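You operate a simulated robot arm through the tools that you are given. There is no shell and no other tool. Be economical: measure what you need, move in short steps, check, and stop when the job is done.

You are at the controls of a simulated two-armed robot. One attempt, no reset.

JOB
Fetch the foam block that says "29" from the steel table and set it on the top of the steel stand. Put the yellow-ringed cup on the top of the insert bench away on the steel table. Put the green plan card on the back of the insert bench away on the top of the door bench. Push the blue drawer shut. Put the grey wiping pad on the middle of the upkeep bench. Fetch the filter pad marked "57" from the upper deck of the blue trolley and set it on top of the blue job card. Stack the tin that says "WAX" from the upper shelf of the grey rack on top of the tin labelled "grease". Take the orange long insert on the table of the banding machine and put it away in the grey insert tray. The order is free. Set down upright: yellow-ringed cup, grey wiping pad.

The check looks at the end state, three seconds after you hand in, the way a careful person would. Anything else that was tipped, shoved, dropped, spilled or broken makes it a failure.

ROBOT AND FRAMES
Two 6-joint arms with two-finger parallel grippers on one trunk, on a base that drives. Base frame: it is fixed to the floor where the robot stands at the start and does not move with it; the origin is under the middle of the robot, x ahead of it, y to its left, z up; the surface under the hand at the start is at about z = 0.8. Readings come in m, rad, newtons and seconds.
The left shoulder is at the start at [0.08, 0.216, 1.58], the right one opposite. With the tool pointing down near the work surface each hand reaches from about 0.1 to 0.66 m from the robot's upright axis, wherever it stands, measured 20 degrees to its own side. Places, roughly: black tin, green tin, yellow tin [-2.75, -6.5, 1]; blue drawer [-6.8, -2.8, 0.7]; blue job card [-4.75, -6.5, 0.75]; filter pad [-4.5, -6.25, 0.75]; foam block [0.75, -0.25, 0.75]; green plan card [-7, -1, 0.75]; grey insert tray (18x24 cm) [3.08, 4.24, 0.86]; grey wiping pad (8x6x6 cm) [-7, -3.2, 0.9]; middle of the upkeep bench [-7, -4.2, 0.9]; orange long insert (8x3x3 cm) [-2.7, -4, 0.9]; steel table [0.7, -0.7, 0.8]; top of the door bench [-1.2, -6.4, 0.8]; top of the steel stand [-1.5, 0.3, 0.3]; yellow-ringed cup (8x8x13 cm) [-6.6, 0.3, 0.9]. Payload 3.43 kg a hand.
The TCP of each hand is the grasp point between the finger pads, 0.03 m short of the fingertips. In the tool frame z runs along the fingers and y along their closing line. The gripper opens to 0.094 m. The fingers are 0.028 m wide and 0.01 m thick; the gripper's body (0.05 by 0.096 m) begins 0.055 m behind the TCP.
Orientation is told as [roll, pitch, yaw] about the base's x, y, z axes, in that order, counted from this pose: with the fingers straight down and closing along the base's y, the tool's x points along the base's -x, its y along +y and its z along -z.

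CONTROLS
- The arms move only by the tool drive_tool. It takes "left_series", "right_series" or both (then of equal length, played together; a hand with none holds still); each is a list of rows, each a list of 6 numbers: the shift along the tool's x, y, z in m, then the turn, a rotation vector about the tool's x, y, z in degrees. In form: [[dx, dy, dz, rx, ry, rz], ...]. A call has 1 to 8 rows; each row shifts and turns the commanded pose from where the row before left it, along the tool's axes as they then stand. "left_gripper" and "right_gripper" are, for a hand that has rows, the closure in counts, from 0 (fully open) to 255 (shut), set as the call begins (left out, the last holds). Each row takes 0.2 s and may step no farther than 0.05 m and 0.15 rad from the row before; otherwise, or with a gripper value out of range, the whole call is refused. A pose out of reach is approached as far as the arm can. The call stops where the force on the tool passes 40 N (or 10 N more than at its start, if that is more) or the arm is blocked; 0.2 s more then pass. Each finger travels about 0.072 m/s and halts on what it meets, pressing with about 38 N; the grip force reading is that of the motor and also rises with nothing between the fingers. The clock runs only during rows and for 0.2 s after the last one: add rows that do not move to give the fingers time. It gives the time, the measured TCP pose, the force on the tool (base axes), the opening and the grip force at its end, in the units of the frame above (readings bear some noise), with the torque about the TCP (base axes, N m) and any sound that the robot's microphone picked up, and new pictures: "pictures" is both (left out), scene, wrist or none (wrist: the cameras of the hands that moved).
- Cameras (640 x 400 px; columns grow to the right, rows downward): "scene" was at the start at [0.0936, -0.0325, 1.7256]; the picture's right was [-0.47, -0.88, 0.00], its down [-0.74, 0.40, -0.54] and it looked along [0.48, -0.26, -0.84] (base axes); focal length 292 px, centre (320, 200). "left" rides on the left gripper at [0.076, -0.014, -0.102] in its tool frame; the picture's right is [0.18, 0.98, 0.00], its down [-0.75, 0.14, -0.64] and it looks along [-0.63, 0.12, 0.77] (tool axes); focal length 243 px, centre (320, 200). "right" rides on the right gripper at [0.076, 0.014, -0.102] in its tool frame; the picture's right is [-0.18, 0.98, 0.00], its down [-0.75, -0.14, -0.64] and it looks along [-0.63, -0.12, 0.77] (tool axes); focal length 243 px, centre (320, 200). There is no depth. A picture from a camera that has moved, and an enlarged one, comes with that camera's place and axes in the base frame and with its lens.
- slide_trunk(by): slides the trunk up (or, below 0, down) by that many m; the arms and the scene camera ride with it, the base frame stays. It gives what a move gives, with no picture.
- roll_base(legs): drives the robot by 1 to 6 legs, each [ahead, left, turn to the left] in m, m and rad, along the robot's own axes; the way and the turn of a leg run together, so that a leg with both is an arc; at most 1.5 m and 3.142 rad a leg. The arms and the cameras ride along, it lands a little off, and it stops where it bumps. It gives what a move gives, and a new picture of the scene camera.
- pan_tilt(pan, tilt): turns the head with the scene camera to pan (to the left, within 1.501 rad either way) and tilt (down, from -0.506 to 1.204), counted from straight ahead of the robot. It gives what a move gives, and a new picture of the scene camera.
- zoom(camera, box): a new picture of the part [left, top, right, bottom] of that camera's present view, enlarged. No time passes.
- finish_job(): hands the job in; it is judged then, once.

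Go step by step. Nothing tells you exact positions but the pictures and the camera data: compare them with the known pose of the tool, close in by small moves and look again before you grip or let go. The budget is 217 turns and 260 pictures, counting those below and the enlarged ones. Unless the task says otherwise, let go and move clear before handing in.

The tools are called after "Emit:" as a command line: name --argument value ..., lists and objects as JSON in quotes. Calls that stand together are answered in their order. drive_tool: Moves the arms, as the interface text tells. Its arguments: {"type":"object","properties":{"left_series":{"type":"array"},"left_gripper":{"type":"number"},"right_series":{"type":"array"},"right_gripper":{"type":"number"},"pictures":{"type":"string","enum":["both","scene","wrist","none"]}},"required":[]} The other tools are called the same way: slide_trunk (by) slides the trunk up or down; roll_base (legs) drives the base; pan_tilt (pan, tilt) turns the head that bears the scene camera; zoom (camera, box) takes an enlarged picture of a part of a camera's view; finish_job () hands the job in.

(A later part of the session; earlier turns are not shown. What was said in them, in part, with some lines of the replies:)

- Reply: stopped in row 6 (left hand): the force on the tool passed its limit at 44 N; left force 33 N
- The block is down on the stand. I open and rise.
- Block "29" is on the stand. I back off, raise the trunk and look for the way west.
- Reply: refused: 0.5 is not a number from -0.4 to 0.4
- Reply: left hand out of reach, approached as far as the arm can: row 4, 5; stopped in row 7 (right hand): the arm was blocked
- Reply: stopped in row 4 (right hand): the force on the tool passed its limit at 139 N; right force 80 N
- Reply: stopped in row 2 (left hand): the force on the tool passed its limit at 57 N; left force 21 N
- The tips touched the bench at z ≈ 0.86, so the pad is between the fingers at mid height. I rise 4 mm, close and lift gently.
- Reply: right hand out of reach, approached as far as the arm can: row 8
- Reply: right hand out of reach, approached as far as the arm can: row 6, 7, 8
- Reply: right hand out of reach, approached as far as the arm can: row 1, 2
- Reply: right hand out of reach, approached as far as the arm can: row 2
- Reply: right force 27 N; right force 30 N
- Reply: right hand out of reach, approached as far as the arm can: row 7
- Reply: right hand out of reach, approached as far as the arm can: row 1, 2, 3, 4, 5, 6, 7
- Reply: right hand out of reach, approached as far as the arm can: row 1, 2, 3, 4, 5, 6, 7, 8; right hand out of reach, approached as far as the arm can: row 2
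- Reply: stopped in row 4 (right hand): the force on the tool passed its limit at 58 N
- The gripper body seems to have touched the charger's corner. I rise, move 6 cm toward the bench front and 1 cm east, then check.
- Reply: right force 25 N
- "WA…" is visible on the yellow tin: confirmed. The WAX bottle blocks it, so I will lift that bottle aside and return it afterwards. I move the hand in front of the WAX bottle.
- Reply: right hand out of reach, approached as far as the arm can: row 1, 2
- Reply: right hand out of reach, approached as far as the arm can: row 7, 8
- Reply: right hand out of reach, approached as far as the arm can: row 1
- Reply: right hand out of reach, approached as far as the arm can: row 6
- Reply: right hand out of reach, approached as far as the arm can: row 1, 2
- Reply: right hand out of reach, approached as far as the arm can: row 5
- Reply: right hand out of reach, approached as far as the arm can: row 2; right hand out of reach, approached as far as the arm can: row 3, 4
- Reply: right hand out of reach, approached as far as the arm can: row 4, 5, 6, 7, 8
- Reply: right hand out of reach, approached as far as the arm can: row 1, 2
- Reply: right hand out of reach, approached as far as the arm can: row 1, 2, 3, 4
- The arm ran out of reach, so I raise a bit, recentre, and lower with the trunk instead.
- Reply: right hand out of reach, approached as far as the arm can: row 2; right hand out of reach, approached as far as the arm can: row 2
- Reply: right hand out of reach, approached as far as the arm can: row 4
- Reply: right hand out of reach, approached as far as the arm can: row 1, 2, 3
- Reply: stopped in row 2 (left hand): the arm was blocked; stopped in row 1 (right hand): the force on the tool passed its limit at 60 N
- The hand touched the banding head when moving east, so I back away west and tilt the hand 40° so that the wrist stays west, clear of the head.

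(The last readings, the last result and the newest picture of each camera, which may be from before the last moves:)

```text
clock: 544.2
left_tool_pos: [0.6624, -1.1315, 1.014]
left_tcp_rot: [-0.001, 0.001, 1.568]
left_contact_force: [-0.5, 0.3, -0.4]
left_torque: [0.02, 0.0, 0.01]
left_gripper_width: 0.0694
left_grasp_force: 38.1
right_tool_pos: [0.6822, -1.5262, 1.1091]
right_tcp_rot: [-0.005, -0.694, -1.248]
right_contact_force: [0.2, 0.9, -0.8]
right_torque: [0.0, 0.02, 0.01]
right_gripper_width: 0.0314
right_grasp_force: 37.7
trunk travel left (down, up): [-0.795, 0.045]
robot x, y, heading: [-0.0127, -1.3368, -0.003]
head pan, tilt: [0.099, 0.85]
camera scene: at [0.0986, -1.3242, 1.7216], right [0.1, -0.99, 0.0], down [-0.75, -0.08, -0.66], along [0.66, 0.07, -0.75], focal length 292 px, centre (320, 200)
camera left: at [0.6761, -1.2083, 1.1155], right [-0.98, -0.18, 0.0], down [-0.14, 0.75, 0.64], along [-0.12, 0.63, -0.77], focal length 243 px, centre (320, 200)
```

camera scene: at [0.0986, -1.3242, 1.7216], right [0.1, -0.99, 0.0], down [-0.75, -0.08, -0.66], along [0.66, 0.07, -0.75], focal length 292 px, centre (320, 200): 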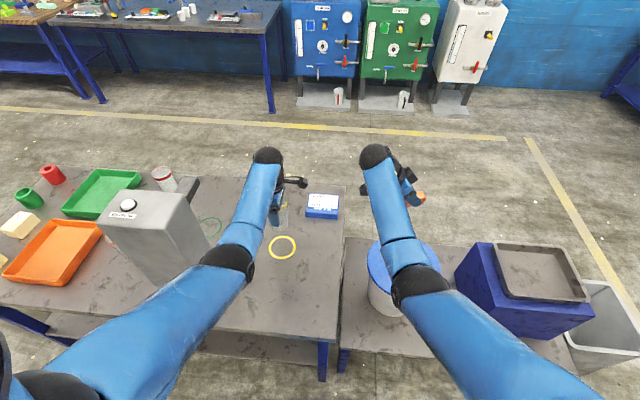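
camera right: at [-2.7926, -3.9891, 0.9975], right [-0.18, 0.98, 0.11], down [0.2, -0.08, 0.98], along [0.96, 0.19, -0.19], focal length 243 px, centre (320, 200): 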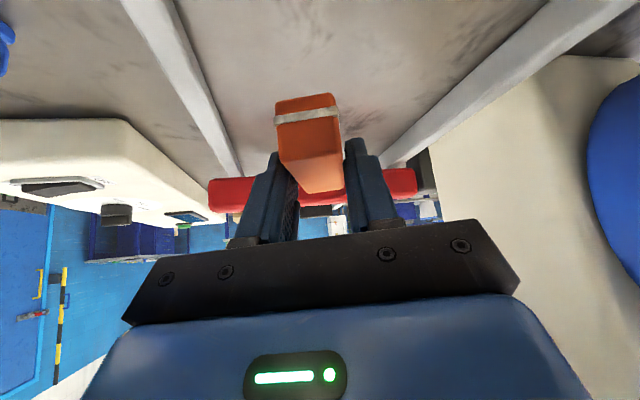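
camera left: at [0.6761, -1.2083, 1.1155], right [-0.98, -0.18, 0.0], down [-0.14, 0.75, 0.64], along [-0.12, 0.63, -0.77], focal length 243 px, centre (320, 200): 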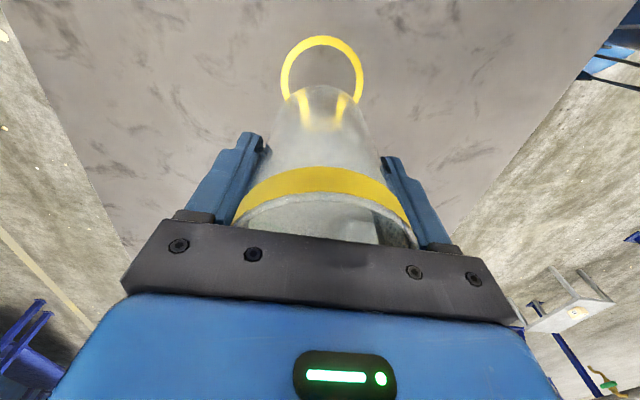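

The ring is right under the cup (within 5 mm). I correct and lower.

Emit:
drive_tool --left_series '[[0.0046, 0.002, 0, 0, 0, 0]]' --pictures "none"

Emit:
slide_trunk --by -0.1

Emit:
drive_tool --left_series '[[0, 0, 0.006, 0, 0, 0], [0, 0, 0.004, 0, 0, 0], [0, 0, 0.002, 0, 0, 0], [0, 0, 0, 0, 0, 0]]' --pictures "wrist"

```text
clock: 544.6
left_tool_pos: [0.6611, -1.1368, 1.0141]
left_tcp_rot: [0.0, -0.001, 1.568]
left_contact_force: [-0.3, 0.0, -0.3]
left_torque: [0.02, -0.01, 0.0]
left_gripper_width: 0.0691
left_grasp_force: 38.1
right_tool_pos: [0.682, -1.5271, 1.108]
right_tcp_rot: [-0.005, -0.693, -1.248]
right_contact_force: [-0.1, -1.3, -0.5]
right_torque: [0.0, -0.01, -0.04]
right_gripper_width: 0.0311
right_grasp_force: 37.6
trunk travel left (down, up): [-0.795, 0.045]
robot x, y, heading: [-0.0133, -1.3308, 0.001]
head pan, tilt: [0.099, 0.85]
```

```text
clock: 546.0
left_tool_pos: [0.661, -1.1352, 0.9143]
left_tcp_rot: [-0.001, 0.003, 1.569]
left_contact_force: [0.3, -0.4, -0.1]
left_torque: [0.01, 0.01, 0.02]
left_gripper_width: 0.0689
left_grasp_force: 38.1
right_tool_pos: [0.6822, -1.5265, 1.0072]
right_tcp_rot: [-0.005, -0.693, -1.249]
right_contact_force: [-0.3, 0.1, -0.6]
right_torque: [0.02, -0.03, -0.02]
right_gripper_width: 0.0311
right_grasp_force: 38.6
trunk travel left (down, up): [-0.695, 0.145]
robot x, y, heading: [-0.0126, -1.3348, 0.004]
head pan, tilt: [0.099, 0.85]
```

```text
clock: 547.0
left_tool_pos: [0.6595, -1.1358, 0.9026]
left_tcp_rot: [0.0, 0.002, 1.569]
left_contact_force: [0.1, -0.1, -0.9]
left_torque: [0.0, 0.02, 0.01]
left_gripper_width: 0.0688
left_grasp_force: 38.2
right_tool_pos: [0.6825, -1.5261, 1.0071]
right_tcp_rot: [-0.005, -0.694, -1.247]
right_contact_force: [0.0, 1.3, -0.6]
right_torque: [-0.03, -0.04, -0.01]
right_gripper_width: 0.0316
right_grasp_force: 38.1
trunk travel left (down, up): [-0.695, 0.145]
robot x, y, heading: [-0.0126, -1.3339, -0.001]
head pan, tilt: [0.099, 0.85]
camera left: at [0.674, -1.2126, 1.0041], right [-0.98, -0.18, 0.0], down [-0.14, 0.75, 0.64], along [-0.12, 0.63, -0.77], focal length 243 px, centre (320, 200)
```

left: 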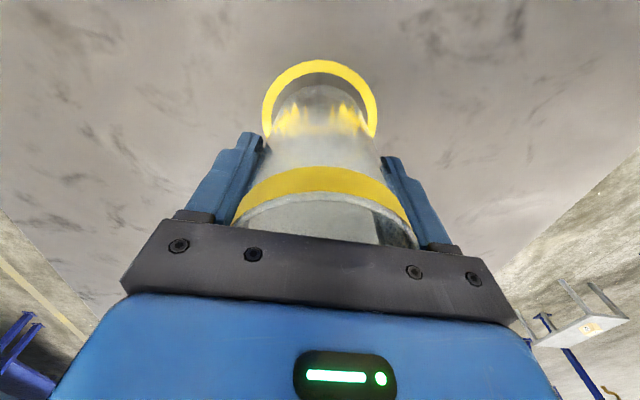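

Emit:
drive_tool --left_series '[[0, 0, 0.003, 0, 0, 0], [0, 0, 0.003, 0, 0, 0], [0, 0, 0.002, 0, 0, 0], [0, 0, 0.002, 0, 0, 0], [0, 0, 0, 0, 0, 0]]' --pictures "wrist"

```text
clock: 548.2
left_tool_pos: [0.6612, -1.1352, 0.8934]
left_tcp_rot: [0.001, 0.002, 1.57]
left_contact_force: [-0.4, 1.1, -0.8]
left_torque: [0.01, -0.03, 0.04]
left_gripper_width: 0.0691
left_grasp_force: 37.9
right_tool_pos: [0.681, -1.5258, 1.0083]
right_tcp_rot: [-0.004, -0.693, -1.246]
right_contact_force: [0.1, 0.7, -0.3]
right_torque: [0.04, 0.01, 0.02]
right_gripper_width: 0.0313
right_grasp_force: 38.1
trunk travel left (down, up): [-0.695, 0.145]
robot x, y, heading: [-0.0143, -1.3329, 0.005]
head pan, tilt: [0.099, 0.85]
camera left: at [0.6744, -1.2129, 0.9947], right [-0.98, -0.18, 0.0], down [-0.14, 0.75, 0.64], along [-0.12, 0.63, -0.77], focal length 243 px, centre (320, 200)
```

left: 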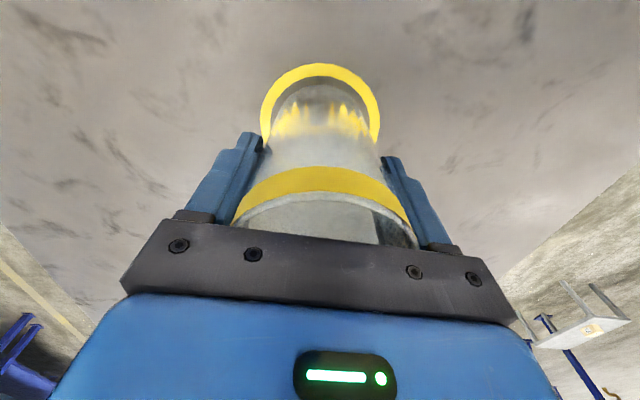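

Emit:
drive_tool --left_series '[[0, 0, 0.002, 0, 0, 0], [0, 0, 0.002, 0, 0, 0], [0, 0, 0.002, 0, 0, 0], [0, 0, 0.002, 0, 0, 0], [0, 0, 0.002, 0, 0, 0], [0, 0, 0, 0, 0, 0]]' --pictures "none"

```text
clock: 549.6
left_tool_pos: [0.6606, -1.1354, 0.8819]
left_tcp_rot: [-0.001, 0.002, 1.568]
left_contact_force: [-0.3, 0.4, 0.2]
left_torque: [0.02, -0.01, 0.0]
left_gripper_width: 0.0691
left_grasp_force: 38.1
right_tool_pos: [0.6816, -1.526, 1.0073]
right_tcp_rot: [-0.005, -0.693, -1.249]
right_contact_force: [-0.4, 0.1, -1.5]
right_torque: [0.01, 0.0, 0.0]
right_gripper_width: 0.0314
right_grasp_force: 37.0
trunk travel left (down, up): [-0.695, 0.145]
robot x, y, heading: [-0.014, -1.333, 0.004]
head pan, tilt: [0.099, 0.85]
```

Emit:
drive_tool --left_series '[[0, 0, 0.002, 0, 0, 0], [0, 0, 0.002, 0, 0, 0], [0, 0, 0.002, 0, 0, 0], [0, 0, 0.002, 0, 0, 0], [0, 0, 0.002, 0, 0, 0], [0, 0, 0, 0, 0, 0]]' --pictures "wrist"

```text
clock: 551.0
left_tool_pos: [0.6605, -1.1342, 0.8733]
left_tcp_rot: [-0.003, 0.001, 1.571]
left_contact_force: [0.9, 1.9, 6.4]
left_torque: [-0.03, 0.1, -0.01]
left_gripper_width: 0.069
left_grasp_force: 38.1
right_tool_pos: [0.6822, -1.5255, 1.0075]
right_tcp_rot: [-0.006, -0.693, -1.246]
right_contact_force: [-0.1, 0.2, -0.3]
right_torque: [0.02, 0.02, 0.01]
right_gripper_width: 0.0313
right_grasp_force: 37.8
trunk travel left (down, up): [-0.695, 0.145]
robot x, y, heading: [-0.0118, -1.3347, -0.001]
head pan, tilt: [0.099, 0.85]
camera left: at [0.674, -1.2125, 0.9747], right [-0.98, -0.18, 0.0], down [-0.14, 0.75, 0.64], along [-0.12, 0.63, -0.77], focal length 243 px, centre (320, 200)
```

left: 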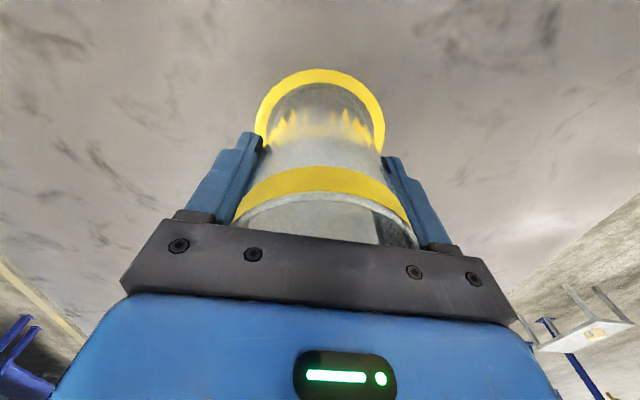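

The cup is down (contact at z 0.873) and centred in the ring. I open and rise straight up.

Emit:
drive_tool --left_series '[[0, 0, 0, 0, 0, 0], [0, 0, 0, 0, 0, 0], [0, 0, 0, 0, 0, 0], [0, 0, -0.03, 0, 0, 0], [0, 0, -0.04, 0, 0, 0], [0, 0, -0.04, 0, 0, 0], [0, 0, -0.04, 0, 0, 0]]' --left_gripper 0 --pictures "wrist"

```text
clock: 552.6
left_tool_pos: [0.6595, -1.1365, 1.022]
left_tcp_rot: [0.001, 0.0, 1.57]
left_contact_force: [-0.4, 0.2, 0.2]
left_torque: [0.0, 0.0, 0.0]
left_gripper_width: 0.0937
left_grasp_force: 0.0
right_tool_pos: [0.6819, -1.5269, 1.0078]
right_tcp_rot: [-0.004, -0.692, -1.247]
right_contact_force: [-0.2, 1.3, -0.5]
right_torque: [-0.01, 0.0, -0.02]
right_gripper_width: 0.0314
right_grasp_force: 38.0
trunk travel left (down, up): [-0.695, 0.145]
robot x, y, heading: [-0.0129, -1.3353, 0.002]
head pan, tilt: [0.099, 0.85]
camera left: at [0.673, -1.2128, 1.1244], right [-0.98, -0.18, 0.0], down [-0.14, 0.75, 0.64], along [-0.12, 0.63, -0.77], focal length 243 px, centre (320, 200)
```

left: 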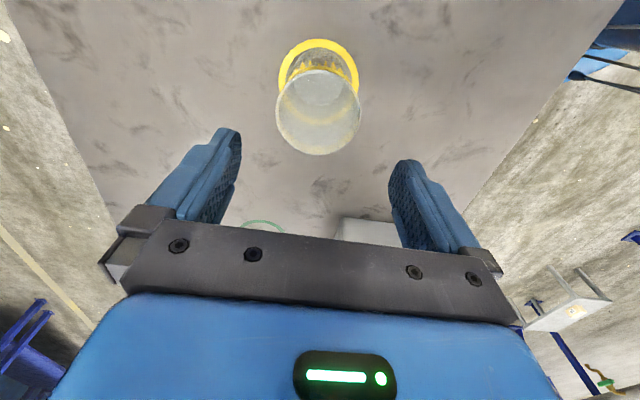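

The cup stands upright in its ring. Last item: the insert to the grey tray. I drive around the table's north end and up the aisle.

Emit:
slide_trunk --by 0.1

Emit:
roll_base --legs '[[-0.5, 0, 0], [0, 1.1, 0], [0, 1.05, 0], [1.1, 0, 0], [1.0, 0, 0]]'

Emit:
pan_tilt --pan 0.9 --tilt 0.4

```text
clock: 553.9
left_tool_pos: [0.6592, -1.1359, 1.1223]
left_tcp_rot: [0.001, 0.002, 1.567]
left_contact_force: [0.0, 0.4, -0.2]
left_torque: [0.0, -0.01, 0.0]
left_gripper_width: 0.094
left_grasp_force: 0.0
right_tool_pos: [0.682, -1.527, 1.1077]
right_tcp_rot: [-0.005, -0.692, -1.25]
right_contact_force: [0.1, 0.1, -1.0]
right_torque: [0.03, 0.01, -0.07]
right_gripper_width: 0.0314
right_grasp_force: 38.0
trunk travel left (down, up): [-0.795, 0.045]
robot x, y, heading: [-0.0168, -1.3354, 0.002]
head pan, tilt: [0.099, 0.85]
```

```text
clock: 577.2
left_tool_pos: [2.2412, 1.0621, 1.1227]
left_tcp_rot: [-0.001, 0.002, 1.588]
left_contact_force: [-1.4, 0.7, -0.2]
left_torque: [0.01, -0.01, -0.02]
left_gripper_width: 0.0941
left_grasp_force: 0.0
right_tool_pos: [2.2695, 0.6715, 1.1088]
right_tcp_rot: [-0.005, -0.691, -1.233]
right_contact_force: [-0.2, 0.1, -1.2]
right_torque: [-0.01, 0.02, -0.01]
right_gripper_width: 0.0312
right_grasp_force: 37.8
trunk travel left (down, up): [-0.795, 0.045]
robot x, y, heading: [1.575, 0.8563, 0.026]
head pan, tilt: [0.099, 0.85]
camera scene: at [1.6836, 0.8641, 1.7217], right [0.12, -0.99, 0.0], down [-0.75, -0.09, -0.66], along [0.66, 0.08, -0.75], focal length 292 px, centre (320, 200)
```

scene: 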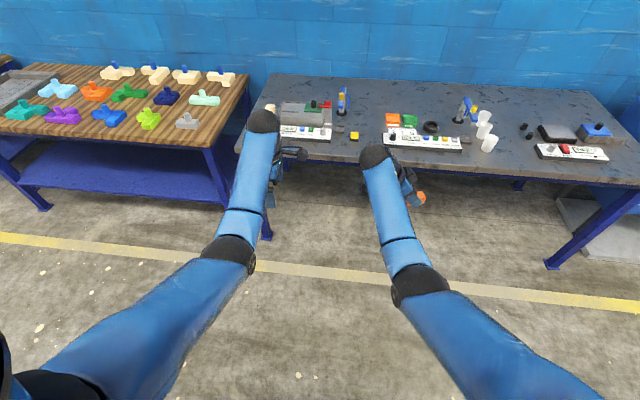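

```text
clock: 578.3
left_tool_pos: [2.2417, 1.0625, 1.122]
left_tcp_rot: [0.001, 0.001, 1.588]
left_contact_force: [0.8, 0.9, -0.5]
left_torque: [0.02, -0.03, -0.01]
left_gripper_width: 0.0938
left_grasp_force: 0.1
right_tool_pos: [2.2714, 0.6733, 1.1074]
right_tcp_rot: [-0.007, -0.692, -1.23]
right_contact_force: [0.1, -0.3, -0.6]
right_torque: [-0.01, -0.01, 0.01]
right_gripper_width: 0.0312
right_grasp_force: 38.4
trunk travel left (down, up): [-0.795, 0.045]
robot x, y, heading: [1.5726, 0.8533, 0.019]
head pan, tilt: [0.901, 0.4]
camera scene: at [1.6639, 0.9286, 1.7607], right [0.8, -0.61, 0.0], down [-0.24, -0.31, -0.92], along [0.56, 0.73, -0.39], focal length 292 px, centre (320, 200)
```

scene: 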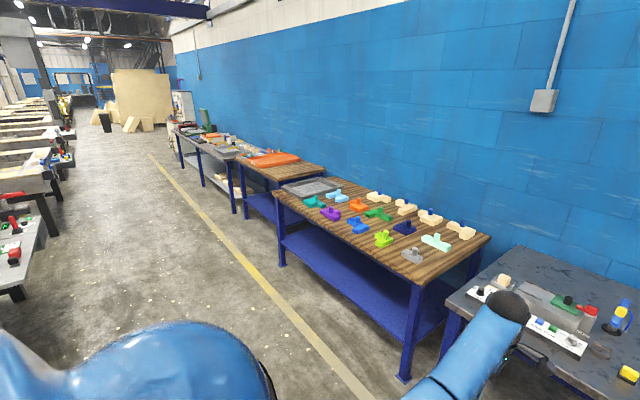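

The grey tray lies at the far end of the wooden bench. I drive north along the aisle to it.

Emit:
roll_base --legs '[[0, 0, -0.02], [0, 1.4, 0], [0, 1.4, 0], [0, 0.35, 0]]'

Emit:
pan_tilt --pan 0.0 --tilt 0.7

```text
clock: 594.0
left_tool_pos: [2.2272, 4.1967, 1.1223]
left_tcp_rot: [0.0, -0.001, 1.583]
left_contact_force: [-0.2, -0.5, -1.1]
left_torque: [0.01, 0.0, -0.01]
left_gripper_width: 0.0936
left_grasp_force: 0.1
right_tool_pos: [2.2565, 3.805, 1.1069]
right_tcp_rot: [-0.004, -0.691, -1.234]
right_contact_force: [0.1, 0.0, -0.4]
right_torque: [0.03, -0.02, 0.0]
right_gripper_width: 0.0313
right_grasp_force: 37.5
trunk travel left (down, up): [-0.795, 0.045]
robot x, y, heading: [1.5598, 3.9912, 0.02]
head pan, tilt: [0.901, 0.4]
camera scene: at [1.6488, 4.063, 1.7609], right [0.79, -0.61, 0.0], down [-0.24, -0.31, -0.92], along [0.56, 0.73, -0.39], focal length 292 px, centre (320, 200)
```

scene: 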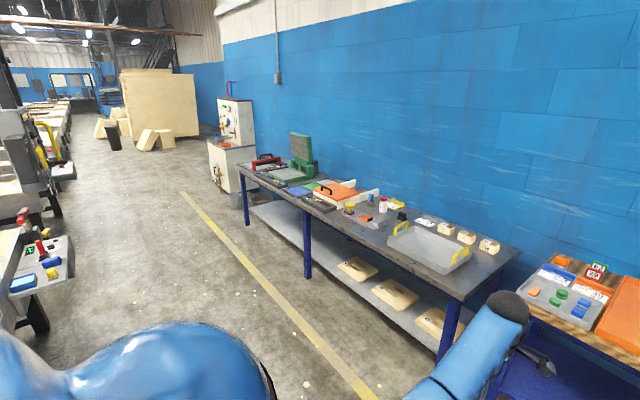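

```text
clock: 595.2
left_tool_pos: [2.228, 4.1985, 1.123]
left_tcp_rot: [0.0, 0.0, 1.583]
left_contact_force: [0.7, 0.3, 0.3]
left_torque: [0.01, -0.01, -0.01]
left_gripper_width: 0.0938
left_grasp_force: 0.1
right_tool_pos: [2.2557, 3.808, 1.1076]
right_tcp_rot: [-0.005, -0.694, -1.234]
right_contact_force: [0.1, -0.1, -0.8]
right_torque: [0.03, -0.02, 0.04]
right_gripper_width: 0.0311
right_grasp_force: 38.6
trunk travel left (down, up): [-0.795, 0.045]
robot x, y, heading: [1.5567, 3.9913, 0.018]
head pan, tilt: [0.0, 0.7]
camera scene: at [1.6773, 3.9945, 1.7339], right [0.02, -1.0, 0.0], down [-0.64, -0.01, -0.76], along [0.76, 0.01, -0.64], focal length 292 px, centre (320, 200)
```

scene: 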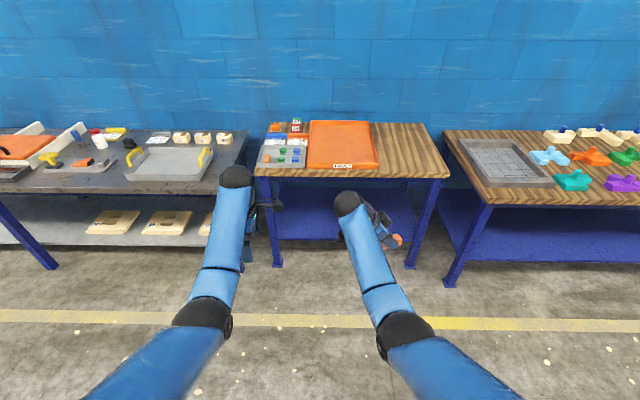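

Emit:
zoom --camera "scene" --box '[240, 105, 400, 195]'

Emit:
zoom --camera "scene" --box '[440, 120, 640, 230]'

```text
4.00 times, centred on (320, 150) of scene
camera zoom: at [1.6773, 3.9945, 1.7339], right [0.02, -1.0, 0.0], down [-0.64, -0.01, -0.76], along [0.76, 0.01, -0.64], focal length 1167 px, centre (320, 400)
```

zoom: 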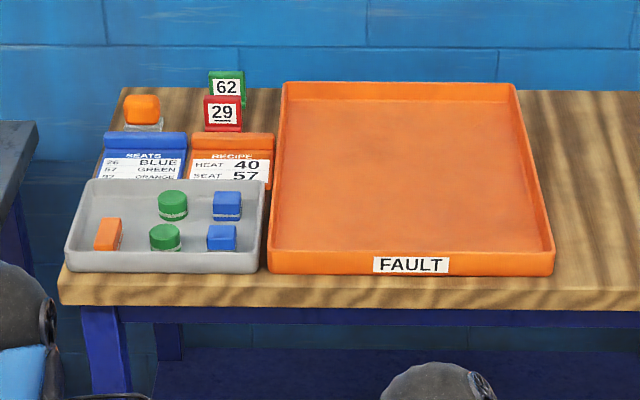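

```text
3.20 times, centred on (540, 175) of scene
camera zoom: at [1.6773, 3.9945, 1.7339], right [0.02, -1.0, 0.0], down [-0.64, -0.01, -0.76], along [0.76, 0.01, -0.64], focal length 933 px, centre (-384, 280)
```

zoom: 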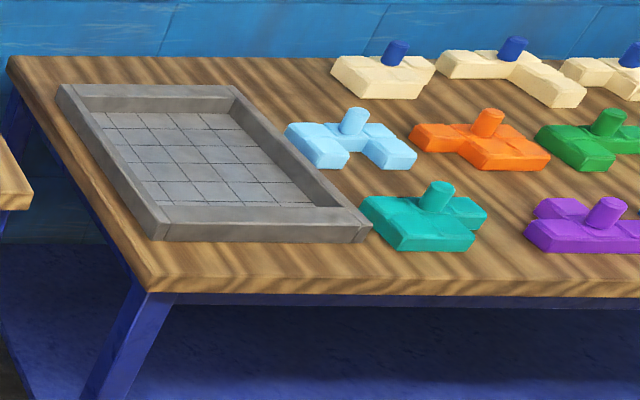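

The grey insert tray is on the middle bench at about [3.09, 4.23]; its back-left area is free. I turn the insert so its long side lies along y, tuck the left arm, and drive up.

Emit:
drive_tool --left_series '[[0, 0.045, 0, 0, 0, 0], [0, 0.045, 0, 0, 0, 0], [0, 0.045, 0, 0, 0, 0], [0, 0.045, 0, 0, 0, 0], [0, 0.045, 0, 0, 0, 0], [0, 0.045, 0, 0, 0, 0]]' --right_series '[[0, 0, 0, 4.1, 0, 4.95], [0, 0, 0, 4.1, 0, 4.95], [0, 0, 0, 4.1, 0, 4.95], [0, 0, 0, 0, 0, 0], [0, 0, 0, 0, 0, 0], [0, 0, 0, 0, 0, 0]]' --pictures "none"

Emit:
roll_base --legs '[[0, 0.49, -0.018], [0.87, 0, 0]]'

Emit:
pan_tilt --pan -0.1 --tilt 1.0

```text
clock: 596.6
left_tool_pos: [2.0277, 4.1937, 1.0086]
left_tcp_rot: [-0.003, 0.002, 1.583]
left_contact_force: [0.5, 0.2, 0.0]
left_torque: [-0.03, 0.0, 0.01]
left_gripper_width: 0.094
left_grasp_force: 0.2
left hand out of reach, approached as far as the arm can: row 1, 2, 3, 4, 5, 6
right_tool_pos: [2.2533, 3.808, 1.1076]
right_tcp_rot: [-0.002, -0.693, -1.574]
right_contact_force: [-0.1, 0.1, -0.4]
right_torque: [0.0, -0.01, 0.0]
right_gripper_width: 0.0314
right_grasp_force: 37.8
trunk travel left (down, up): [-0.795, 0.045]
robot x, y, heading: [1.5634, 3.9924, 0.012]
head pan, tilt: [0.0, 0.7]
```

```text
clock: 603.8
left_tool_pos: [2.9117, 4.6589, 1.0086]
left_tcp_rot: [-0.004, 0.001, 1.544]
left_contact_force: [0.2, -0.1, 0.7]
left_torque: [0.0, -0.03, -0.02]
left_gripper_width: 0.094
left_grasp_force: 0.1
right_tool_pos: [3.1218, 4.2641, 1.1076]
right_tcp_rot: [-0.004, -0.693, -1.614]
right_contact_force: [-0.1, 0.1, -0.3]
right_torque: [-0.02, -0.03, 0.02]
right_gripper_width: 0.0314
right_grasp_force: 38.0
trunk travel left (down, up): [-0.795, 0.045]
robot x, y, heading: [2.4348, 4.4812, -0.023]
head pan, tilt: [0.0, 0.7]
camera scene: at [2.5507, 4.4745, 1.734], right [-0.02, -1.0, 0.0], down [-0.64, 0.02, -0.77], along [0.77, -0.02, -0.64], focal length 292 px, centre (320, 200)
```

scene: 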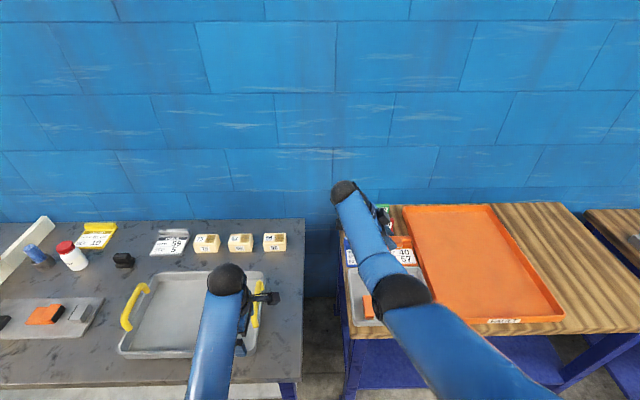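

```text
clock: 604.6
left_tool_pos: [2.9125, 4.6591, 1.0072]
left_tcp_rot: [-0.003, 0.003, 1.544]
left_contact_force: [-0.9, 0.7, 0.9]
left_torque: [0.0, -0.01, -0.01]
left_gripper_width: 0.0941
left_grasp_force: 0.0
right_tool_pos: [3.1232, 4.2634, 1.1074]
right_tcp_rot: [-0.005, -0.695, -1.612]
right_contact_force: [0.0, -0.7, -0.1]
right_torque: [0.01, -0.01, -0.01]
right_gripper_width: 0.0312
right_grasp_force: 38.2
trunk travel left (down, up): [-0.795, 0.045]
robot x, y, heading: [2.435, 4.4747, -0.032]
head pan, tilt: [-0.099, 1.0]
camera scene: at [2.537, 4.4679, 1.7105], right [-0.12, -0.99, 0.0], down [-0.83, 0.1, -0.54], along [0.54, -0.07, -0.84], focal length 292 px, centre (320, 200)
```

scene: 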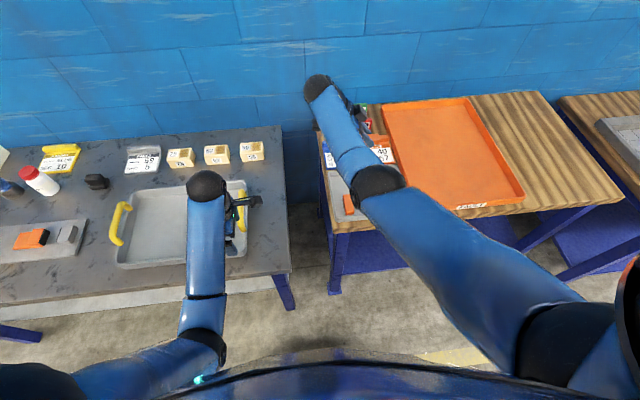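

I drive 9 cm closer for reach and look with the wrist camera.

Emit:
roll_base --legs '[[0.09, 0.0, 0.03]]'

Emit:
drive_tool --right_series '[[0, -0.045, 0, 0, 0, 0], [0, -0.045, 0, 0, 0, 0], [0, 0, 0, 0, 0, 0]]' --pictures "wrist"

```text
clock: 605.7
left_tool_pos: [2.9857, 4.6718, 1.0118]
left_tcp_rot: [-0.01, 0.001, 1.573]
left_contact_force: [-1.2, 0.7, -0.5]
left_torque: [-0.01, -0.05, -0.05]
left_gripper_width: 0.0941
left_grasp_force: 0.1
right_tool_pos: [3.2053, 4.2836, 1.1146]
right_tcp_rot: [0.007, -0.692, -1.589]
right_contact_force: [-1.9, 0.2, 0.1]
right_torque: [0.02, -0.08, 0.01]
right_gripper_width: 0.0316
right_grasp_force: 38.2
trunk travel left (down, up): [-0.795, 0.045]
robot x, y, heading: [2.5215, 4.4743, 0.006]
head pan, tilt: [-0.099, 1.0]
camera scene: at [2.6086, 4.4694, 1.7117], right [-0.09, -1.0, 0.0], down [-0.83, 0.08, -0.55], along [0.55, -0.05, -0.84], focal length 292 px, centre (320, 200)
```

scene: 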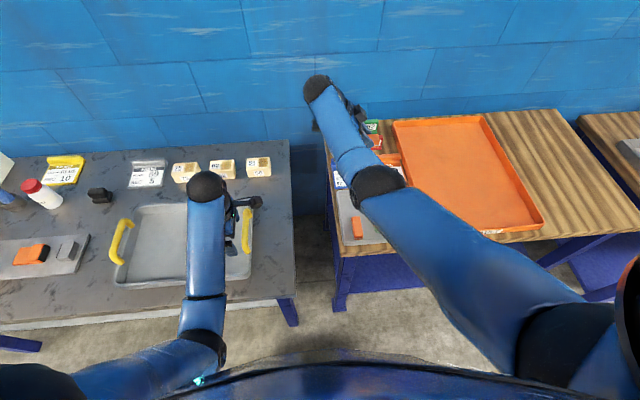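

```text
clock: 606.5
left_tool_pos: [2.9941, 4.6732, 1.0081]
left_tcp_rot: [-0.001, 0.0, 1.573]
left_contact_force: [0.4, 0.1, 0.4]
left_torque: [0.01, -0.01, 0.03]
left_gripper_width: 0.0941
left_grasp_force: 0.0
right_tool_pos: [3.134, 4.2857, 1.0991]
right_tcp_rot: [-0.003, -0.694, -1.582]
right_contact_force: [-0.1, -0.4, -1.8]
right_torque: [0.01, 0.01, 0.01]
right_gripper_width: 0.0313
right_grasp_force: 38.2
right hand out of reach, approached as far as the arm can: row 2
trunk travel left (down, up): [-0.795, 0.045]
robot x, y, heading: [2.5236, 4.4736, 0.004]
head pan, tilt: [-0.099, 1.0]
camera right: at [3.1483, 4.4085, 1.1283], right [0.98, -0.15, 0.12], down [-0.14, -0.17, 0.98], along [-0.13, -0.97, -0.18], focal length 243 px, centre (320, 200)
```

right: 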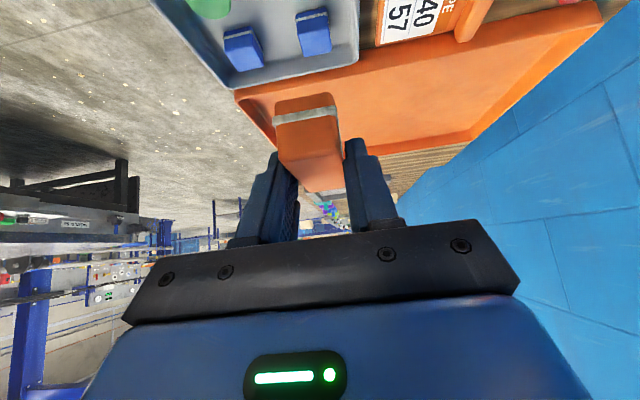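

Tray spans x 3.00–3.18, y 4.12–4.36; the free back-left slot is around [3.129, 4.30]. I align and start lowering.

Emit:
drive_tool --right_series '[[0.011, -0.005, -0.0092, 0, 0, 0], [0.0192, 0, 0.0231, 0, 0, 0], [0.0192, 0, 0.0231, 0, 0, 0], [0.0192, 0, 0.0231, 0, 0, 0], [0.0192, 0, 0.0231, 0, 0, 0]]'

Emit:
zoom --camera "scene" --box '[300, 100, 420, 260]'

```text
clock: 607.7
left_tool_pos: [2.9929, 4.6722, 1.0077]
left_tcp_rot: [-0.001, 0.002, 1.572]
left_contact_force: [-0.4, -0.3, 0.6]
left_torque: [0.0, 0.0, 0.03]
left_gripper_width: 0.0938
left_grasp_force: 0.2
right_tool_pos: [3.1286, 4.2972, 0.9757]
right_tcp_rot: [-0.006, -0.695, -1.583]
right_contact_force: [0.9, -0.8, -0.5]
right_torque: [-0.01, 0.0, -0.01]
right_gripper_width: 0.0313
right_grasp_force: 37.7
right hand out of reach, approached as far as the arm can: row 1
trunk travel left (down, up): [-0.795, 0.045]
robot x, y, heading: [2.5225, 4.4729, 0.004]
head pan, tilt: [-0.099, 1.0]
camera scene: at [2.6235, 4.4702, 1.7106], right [-0.09, -1.0, 0.0], down [-0.84, 0.08, -0.54], along [0.54, -0.05, -0.84], focal length 292 px, centre (320, 200)
camera right: at [3.1461, 4.4204, 1.0054], right [0.98, -0.16, 0.12], down [-0.14, -0.17, 0.98], along [-0.13, -0.97, -0.18], focal length 243 px, centre (320, 200)
```

scene: 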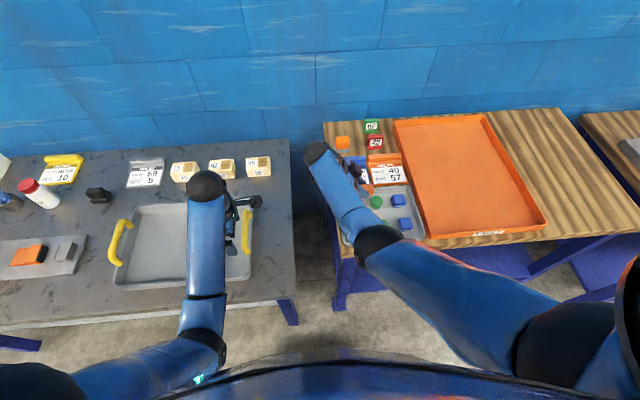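
right: 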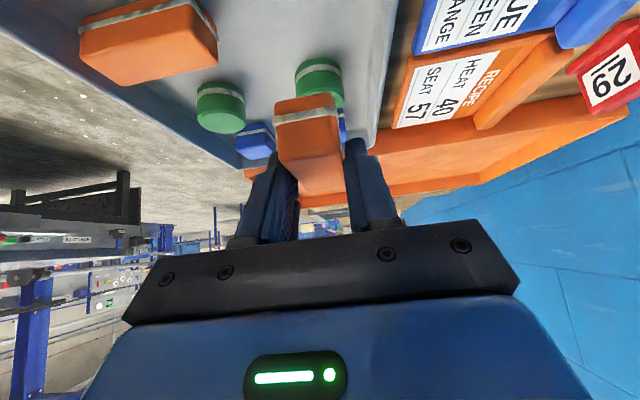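

```text
2.50 times, centred on (360, 180) of scene
camera zoom: at [2.6235, 4.4702, 1.7106], right [-0.09, -1.0, 0.0], down [-0.84, 0.08, -0.54], along [0.54, -0.05, -0.84], focal length 729 px, centre (220, 250)
```

zoom: 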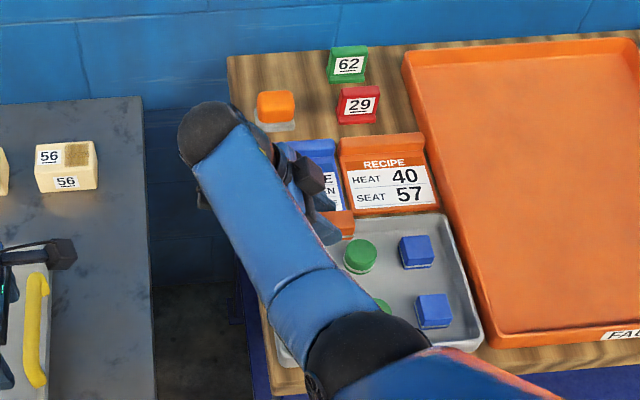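

The slot fits with about 8 mm at each end. I nudge 4 mm north and lower.

Emit:
drive_tool --right_series '[[0.003, 0, -0.0025, 0, 0, 0], [0.0128, 0, 0.0154, 0, 0, 0], [0.0128, 0, 0.0154, 0, 0, 0], [0.0064, 0, 0.0077, 0, 0, 0], [0, 0, 0, 0, 0, 0]]'

Emit:
zoom --camera "scene" --box '[320, 150, 400, 210]'

```text
clock: 608.9
left_tool_pos: [2.9948, 4.6726, 1.0074]
left_tcp_rot: [0.0, 0.002, 1.574]
left_contact_force: [-0.3, -0.2, 0.5]
left_torque: [0.03, -0.01, 0.03]
left_gripper_width: 0.094
left_grasp_force: 0.1
right_tool_pos: [3.1307, 4.2997, 0.9268]
right_tcp_rot: [-0.008, -0.695, -1.582]
right_contact_force: [-0.3, -0.3, -0.8]
right_torque: [0.0, 0.0, 0.01]
right_gripper_width: 0.0313
right_grasp_force: 38.0
trunk travel left (down, up): [-0.795, 0.045]
robot x, y, heading: [2.5214, 4.4755, 0.008]
head pan, tilt: [-0.099, 1.0]
camera scene: at [2.624, 4.47, 1.7105], right [-0.09, -1.0, 0.0], down [-0.84, 0.08, -0.54], along [0.54, -0.05, -0.84], focal length 292 px, centre (320, 200)
camera right: at [3.1474, 4.423, 0.9558], right [0.98, -0.16, 0.11], down [-0.14, -0.17, 0.98], along [-0.13, -0.97, -0.19], focal length 243 px, centre (320, 200)
```

scene: 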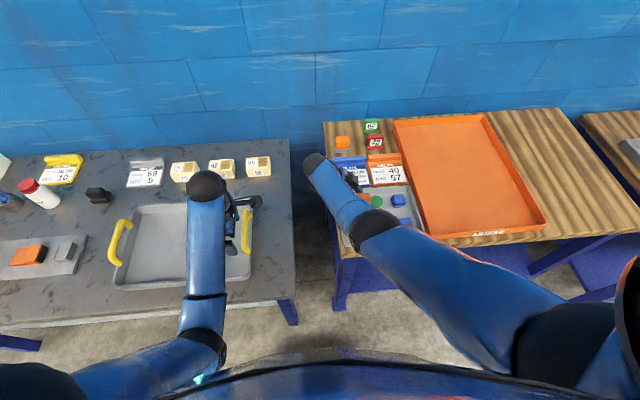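
right: 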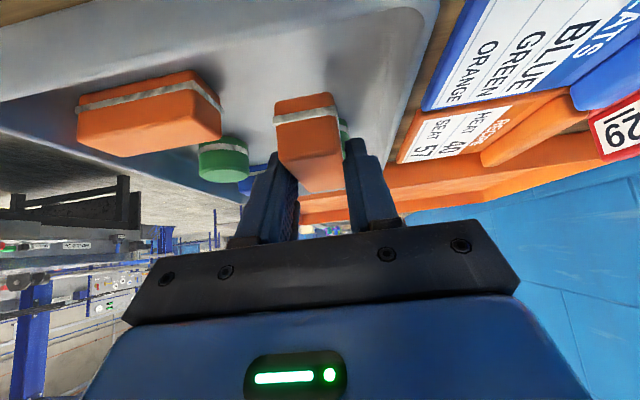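

```text
6.67 times, centred on (360, 180) of scene
camera zoom: at [2.624, 4.47, 1.7105], right [-0.09, -1.0, 0.0], down [-0.84, 0.08, -0.54], along [0.54, -0.05, -0.84], focal length 1944 px, centre (53, 333)
```

zoom: 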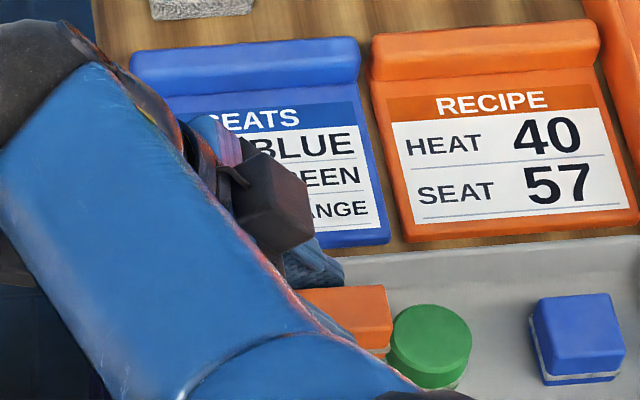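

Slightly closer to the green piece than wanted; I shift 6 mm north and continue down in small steps.

Emit:
drive_tool --right_series '[[0.0046, 0, -0.0038, 0, 0, 0], [0.0051, 0, 0.0062, 0, 0, 0], [0.0032, 0, 0.0038, 0, 0, 0], [0.0019, 0, 0.0023, 0, 0, 0], [0.0019, 0, 0.0023, 0, 0, 0], [0, 0, 0, 0, 0, 0]]' --pictures "wrist"

Emit:
zoom --camera "scene" --box '[320, 160, 400, 220]'

```text
clock: 610.3
left_tool_pos: [2.995, 4.6721, 1.0073]
left_tcp_rot: [-0.002, 0.003, 1.573]
left_contact_force: [-0.5, -0.2, -0.3]
left_torque: [0.0, -0.02, 0.02]
left_gripper_width: 0.094
left_grasp_force: 0.1
right_tool_pos: [3.1312, 4.3056, 0.9097]
right_tcp_rot: [-0.004, -0.693, -1.583]
right_contact_force: [-0.4, 0.4, -0.6]
right_torque: [0.01, 0.01, 0.01]
right_gripper_width: 0.031
right_grasp_force: 38.5
right hand out of reach, approached as far as the arm can: row 5
trunk travel left (down, up): [-0.795, 0.045]
robot x, y, heading: [2.5224, 4.4754, 0.007]
head pan, tilt: [-0.099, 1.0]
camera right: at [3.1476, 4.429, 0.9407], right [0.98, -0.16, 0.11], down [-0.14, -0.17, 0.98], along [-0.13, -0.97, -0.19], focal length 243 px, centre (320, 200)
```

right: 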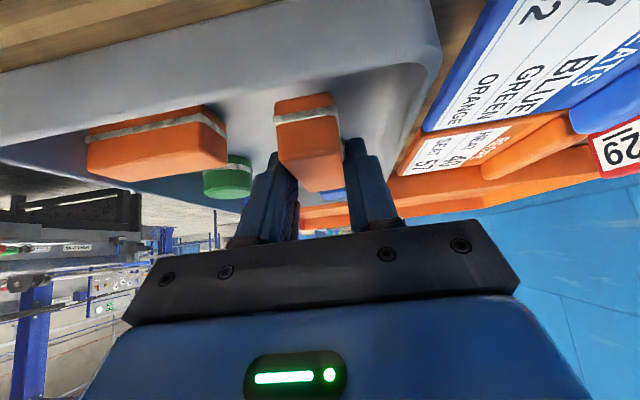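

```text
6.67 times, centred on (360, 190) of scene
camera zoom: at [2.6242, 4.4699, 1.7105], right [-0.09, -1.0, 0.0], down [-0.84, 0.08, -0.54], along [0.54, -0.05, -0.84], focal length 1944 px, centre (53, 267)
```

zoom: 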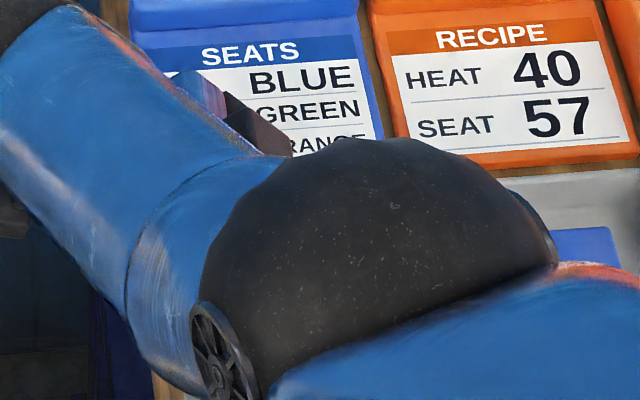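

The arm is at its lower limit, so I lower the trunk a little (left hand stays above the jig).

Emit:
slide_trunk --by -0.008

Emit:
slide_trunk --by -0.005

```text
clock: 610.8
left_tool_pos: [2.9952, 4.6729, 0.9999]
left_tcp_rot: [0.0, 0.003, 1.573]
left_contact_force: [0.9, -0.6, 0.3]
left_torque: [-0.03, -0.03, 0.0]
left_gripper_width: 0.094
left_grasp_force: 0.1
right_tool_pos: [3.1314, 4.3062, 0.9033]
right_tcp_rot: [-0.005, -0.692, -1.58]
right_contact_force: [1.0, 0.1, -0.7]
right_torque: [0.0, 0.01, 0.01]
right_gripper_width: 0.0313
right_grasp_force: 38.3
trunk travel left (down, up): [-0.787, 0.053]
robot x, y, heading: [2.5192, 4.4735, 0.008]
head pan, tilt: [-0.099, 1.0]
```

```text
clock: 611.4
left_tool_pos: [2.9937, 4.6725, 0.9941]
left_tcp_rot: [0.001, 0.002, 1.571]
left_contact_force: [0.3, 0.4, 0.1]
left_torque: [-0.02, -0.01, -0.04]
left_gripper_width: 0.0939
left_grasp_force: 0.0
right_tool_pos: [3.1309, 4.3065, 0.897]
right_tcp_rot: [-0.005, -0.692, -1.581]
right_contact_force: [-0.7, -0.7, -1.4]
right_torque: [0.0, -0.02, 0.01]
right_gripper_width: 0.0311
right_grasp_force: 38.1
trunk travel left (down, up): [-0.782, 0.058]
robot x, y, heading: [2.5201, 4.4782, 0.001]
head pan, tilt: [-0.099, 1.0]
```

Emit:
slide_trunk --by -0.005

Emit:
slide_trunk --by -0.004

Emit:
drive_tool --right_series '[[0, 0, 0, 0, 0, 0]]' --pictures "wrist"

```text
clock: 611.9
left_tool_pos: [2.9928, 4.6711, 0.9889]
left_tcp_rot: [-0.002, 0.002, 1.574]
left_contact_force: [1.4, 0.1, -0.1]
left_torque: [-0.03, -0.01, 0.01]
left_gripper_width: 0.0939
left_grasp_force: 0.1
right_tool_pos: [3.1313, 4.3064, 0.8937]
right_tcp_rot: [-0.003, -0.694, -1.584]
right_contact_force: [-1.3, -0.5, 4.0]
right_torque: [-0.22, -0.03, -0.03]
right_gripper_width: 0.0312
right_grasp_force: 38.1
trunk travel left (down, up): [-0.777, 0.063]
robot x, y, heading: [2.5235, 4.4751, 0.003]
head pan, tilt: [-0.099, 1.0]
```

```text
clock: 612.5
left_tool_pos: [2.9917, 4.6727, 0.987]
left_tcp_rot: [-0.003, 0.002, 1.572]
left_contact_force: [-0.4, 0.3, 0.5]
left_torque: [0.03, 0.03, -0.04]
left_gripper_width: 0.094
left_grasp_force: 0.0
right_tool_pos: [3.1314, 4.3057, 0.8929]
right_tcp_rot: [0.004, -0.694, -1.588]
right_contact_force: [-0.9, -1.7, 27.2]
right_torque: [-0.42, 0.01, -0.01]
right_gripper_width: 0.0312
right_grasp_force: 38.2
trunk travel left (down, up): [-0.773, 0.067]
robot x, y, heading: [2.5222, 4.4725, 0.003]
head pan, tilt: [-0.099, 1.0]
```

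```text
clock: 612.9
left_tool_pos: [2.9922, 4.6732, 0.9875]
left_tcp_rot: [-0.004, 0.0, 1.571]
left_contact_force: [-0.2, 0.2, -0.3]
left_torque: [0.01, 0.01, -0.02]
left_gripper_width: 0.0939
left_grasp_force: 0.0
right_tool_pos: [3.1314, 4.3068, 0.8922]
right_tcp_rot: [0.007, -0.694, -1.589]
right_contact_force: [4.1, -4.3, 32.6]
right_torque: [0.04, -0.06, -0.02]
right_gripper_width: 0.0314
right_grasp_force: 37.5
trunk travel left (down, up): [-0.773, 0.067]
robot x, y, heading: [2.5229, 4.4745, 0.004]
head pan, tilt: [-0.099, 1.0]
camera right: at [3.1469, 4.4296, 0.9228], right [0.98, -0.16, 0.12], down [-0.15, -0.17, 0.97], along [-0.13, -0.97, -0.19], focal length 243 px, centre (320, 200)
```

right: 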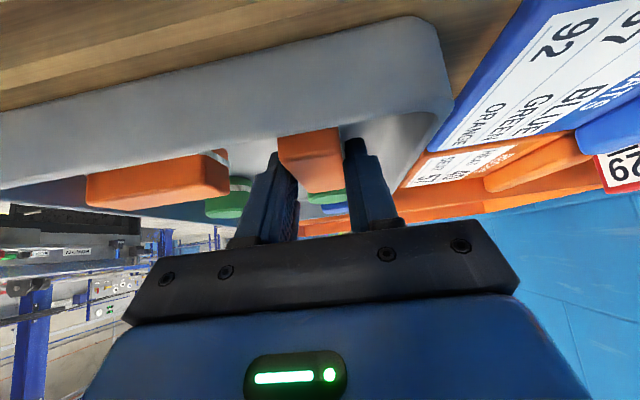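

The insert is on the tray floor inside the wall. I open slightly and rise straight up.

Emit:
drive_tool --right_series '[[-0.0013, 0, -0.0015, 0, 0, 0], [0, 0, 0, 0, 0, 0], [0, 0, 0, 0, 0, 0], [-0.0064, 0, -0.0077, 0, 0, 0], [-0.0128, 0, -0.0154, 0, 0, 0], [-0.0192, 0, -0.0231, 0, 0, 0], [-0.0192, 0, -0.0231, 0, 0, 0], [-0.0192, 0, -0.0231, 0, 0, 0]]' --right_gripper 135

Emit:
zoom --camera "scene" --box '[300, 110, 420, 260]'

```text
clock: 614.6
left_tool_pos: [2.9946, 4.6714, 0.9844]
left_tcp_rot: [-0.002, 0.001, 1.573]
left_contact_force: [-0.6, 0.1, 0.3]
left_torque: [-0.04, 0.0, 0.02]
left_gripper_width: 0.0943
left_grasp_force: 0.0
right_tool_pos: [3.1823, 4.3232, 0.9833]
right_tcp_rot: [-0.007, -0.695, -1.581]
right_contact_force: [-0.5, -0.1, -0.1]
right_torque: [0.01, 0.0, 0.0]
right_gripper_width: 0.0445
right_grasp_force: 0.0
right hand out of reach, approached as far as the arm can: row 4, 5, 6, 7, 8
trunk travel left (down, up): [-0.773, 0.067]
robot x, y, heading: [2.522, 4.4769, 0.005]
head pan, tilt: [-0.099, 1.0]
camera scene: at [2.6244, 4.4703, 1.6884], right [-0.09, -1.0, 0.0], down [-0.84, 0.08, -0.54], along [0.54, -0.05, -0.84], focal length 292 px, centre (320, 200)
camera right: at [3.1979, 4.4456, 1.013], right [0.98, -0.16, 0.11], down [-0.14, -0.17, 0.98], along [-0.13, -0.97, -0.18], focal length 243 px, centre (320, 200)
```

scene: 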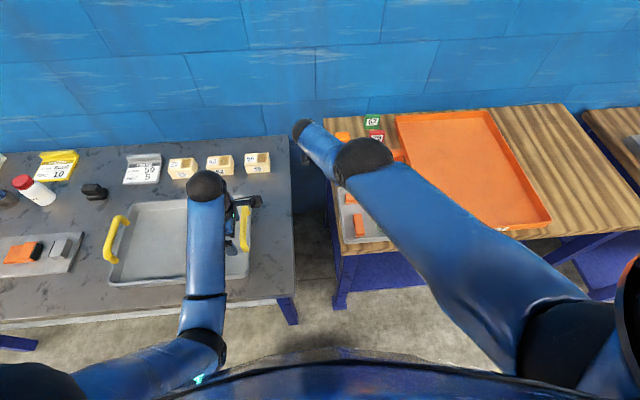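
right: 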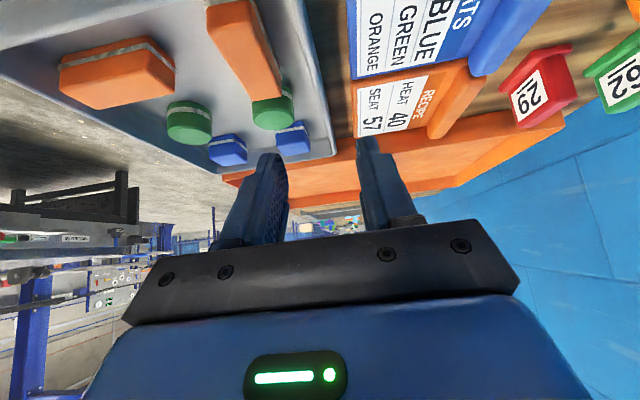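

```text
2.67 times, centred on (360, 185) of scene
camera zoom: at [2.6244, 4.4703, 1.6884], right [-0.09, -1.0, 0.0], down [-0.84, 0.08, -0.54], along [0.54, -0.05, -0.84], focal length 778 px, centre (213, 240)
```

zoom: 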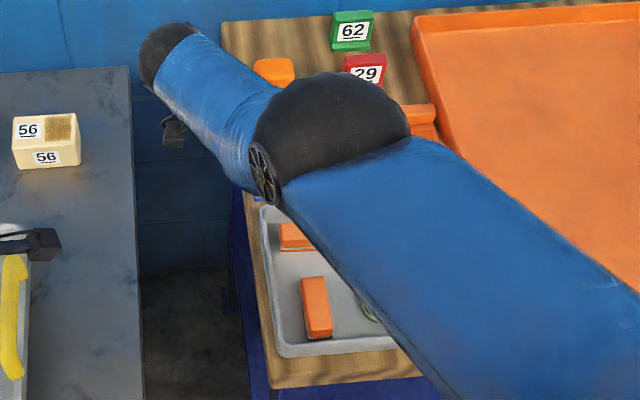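

I back away to inspect the tray.

Emit:
roll_base --legs '[[-0.45, 0, 0]]'

Emit:
pan_tilt --pan -0.2 --tilt 0.75

Emit:
zoom --camera "scene" --box '[270, 90, 390, 180]'

```text
clock: 617.4
left_tool_pos: [2.5424, 4.6699, 0.9834]
left_tcp_rot: [0.0, 0.001, 1.569]
left_contact_force: [-0.9, -0.6, -0.3]
left_torque: [-0.02, 0.0, 0.02]
left_gripper_width: 0.0938
left_grasp_force: 0.1
right_tool_pos: [2.7279, 4.3187, 0.9833]
right_tcp_rot: [-0.009, -0.695, -1.585]
right_contact_force: [0.3, 1.1, -0.6]
right_torque: [-0.02, 0.02, -0.03]
right_gripper_width: 0.0443
right_grasp_force: 0.1
trunk travel left (down, up): [-0.773, 0.067]
robot x, y, heading: [2.0634, 4.4749, 0.003]
head pan, tilt: [-0.099, 1.0]
camera scene: at [2.1728, 4.468, 1.6882], right [-0.1, -1.0, 0.0], down [-0.84, 0.08, -0.54], along [0.54, -0.05, -0.84], focal length 292 px, centre (320, 200)
```

scene: 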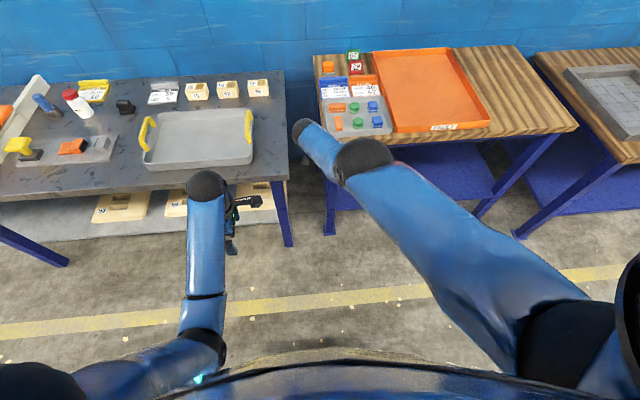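

```text
clock: 618.2
left_tool_pos: [2.5398, 4.6705, 0.9852]
left_tcp_rot: [-0.001, 0.002, 1.57]
left_contact_force: [-0.4, 0.3, -1.0]
left_torque: [-0.03, -0.01, -0.02]
left_gripper_width: 0.0939
left_grasp_force: 0.1
right_tool_pos: [2.7262, 4.3179, 0.9826]
right_tcp_rot: [-0.006, -0.694, -1.585]
right_contact_force: [-0.1, 0.4, 0.0]
right_torque: [0.0, -0.03, 0.0]
right_gripper_width: 0.0443
right_grasp_force: 0.0
trunk travel left (down, up): [-0.773, 0.067]
robot x, y, heading: [2.0703, 4.4739, 0.002]
head pan, tilt: [-0.201, 0.75]
camera scene: at [2.1818, 4.4585, 1.7076], right [-0.2, -0.98, 0.0], down [-0.67, 0.13, -0.73], along [0.72, -0.14, -0.68], focal length 292 px, centre (320, 200)
```

scene: 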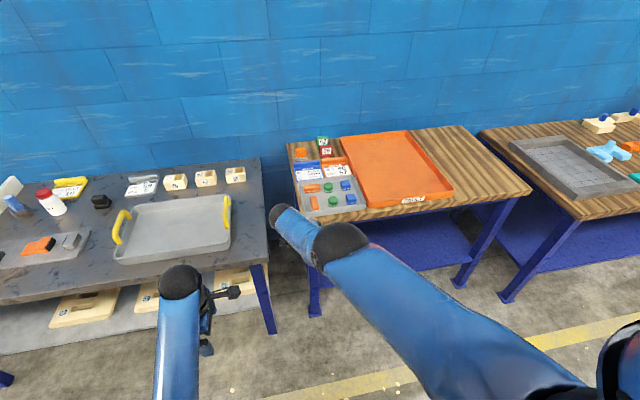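

```text
4.44 times, centred on (330, 135) of scene
camera zoom: at [2.1818, 4.4585, 1.7076], right [-0.2, -0.98, 0.0], down [-0.67, 0.13, -0.73], along [0.72, -0.14, -0.68], focal length 1296 px, centre (276, 489)
```

zoom: 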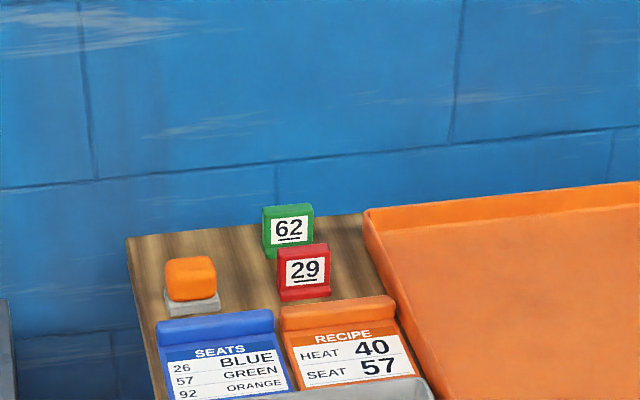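

Emit:
zoom --camera "scene" --box '[285, 160, 375, 220]'

```text
6.67 times, centred on (330, 190) of scene
camera zoom: at [2.1818, 4.4585, 1.7076], right [-0.2, -0.98, 0.0], down [-0.67, 0.13, -0.73], along [0.72, -0.14, -0.68], focal length 1944 px, centre (253, 267)
```

zoom: 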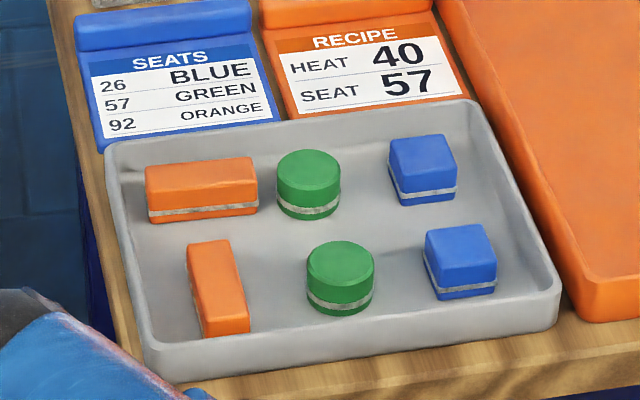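

All eight jobs are done, and both hands are empty and clear: the insert lies in the grey tray beside the other pieces. I hand the job in.

Emit:
finish_job

```text
The job is handed in.
```

All eight items are done and the job is handed in. I last saw each piece in its place, but I did not go back to re-check them at the end.

- **Filter pad "57":** it stands on the job card, with its front end overhanging the card's edge by roughly 1.5–2 cm.
- **Drawer:** I judged it shut from a hard stop and a zoomed view.
- **WAX bottle:** I lifted it aside to reach the WAX tin behind it, then set it back within a few millimetres of where it stood.
- **Foam block:** it slipped out of the grip on the first lift and stayed upright on the steel table. The second lift held.
- **Bumps:** the gripper touched one of the chargers on the door bench and the banding machine's head. Neither appeared to move.
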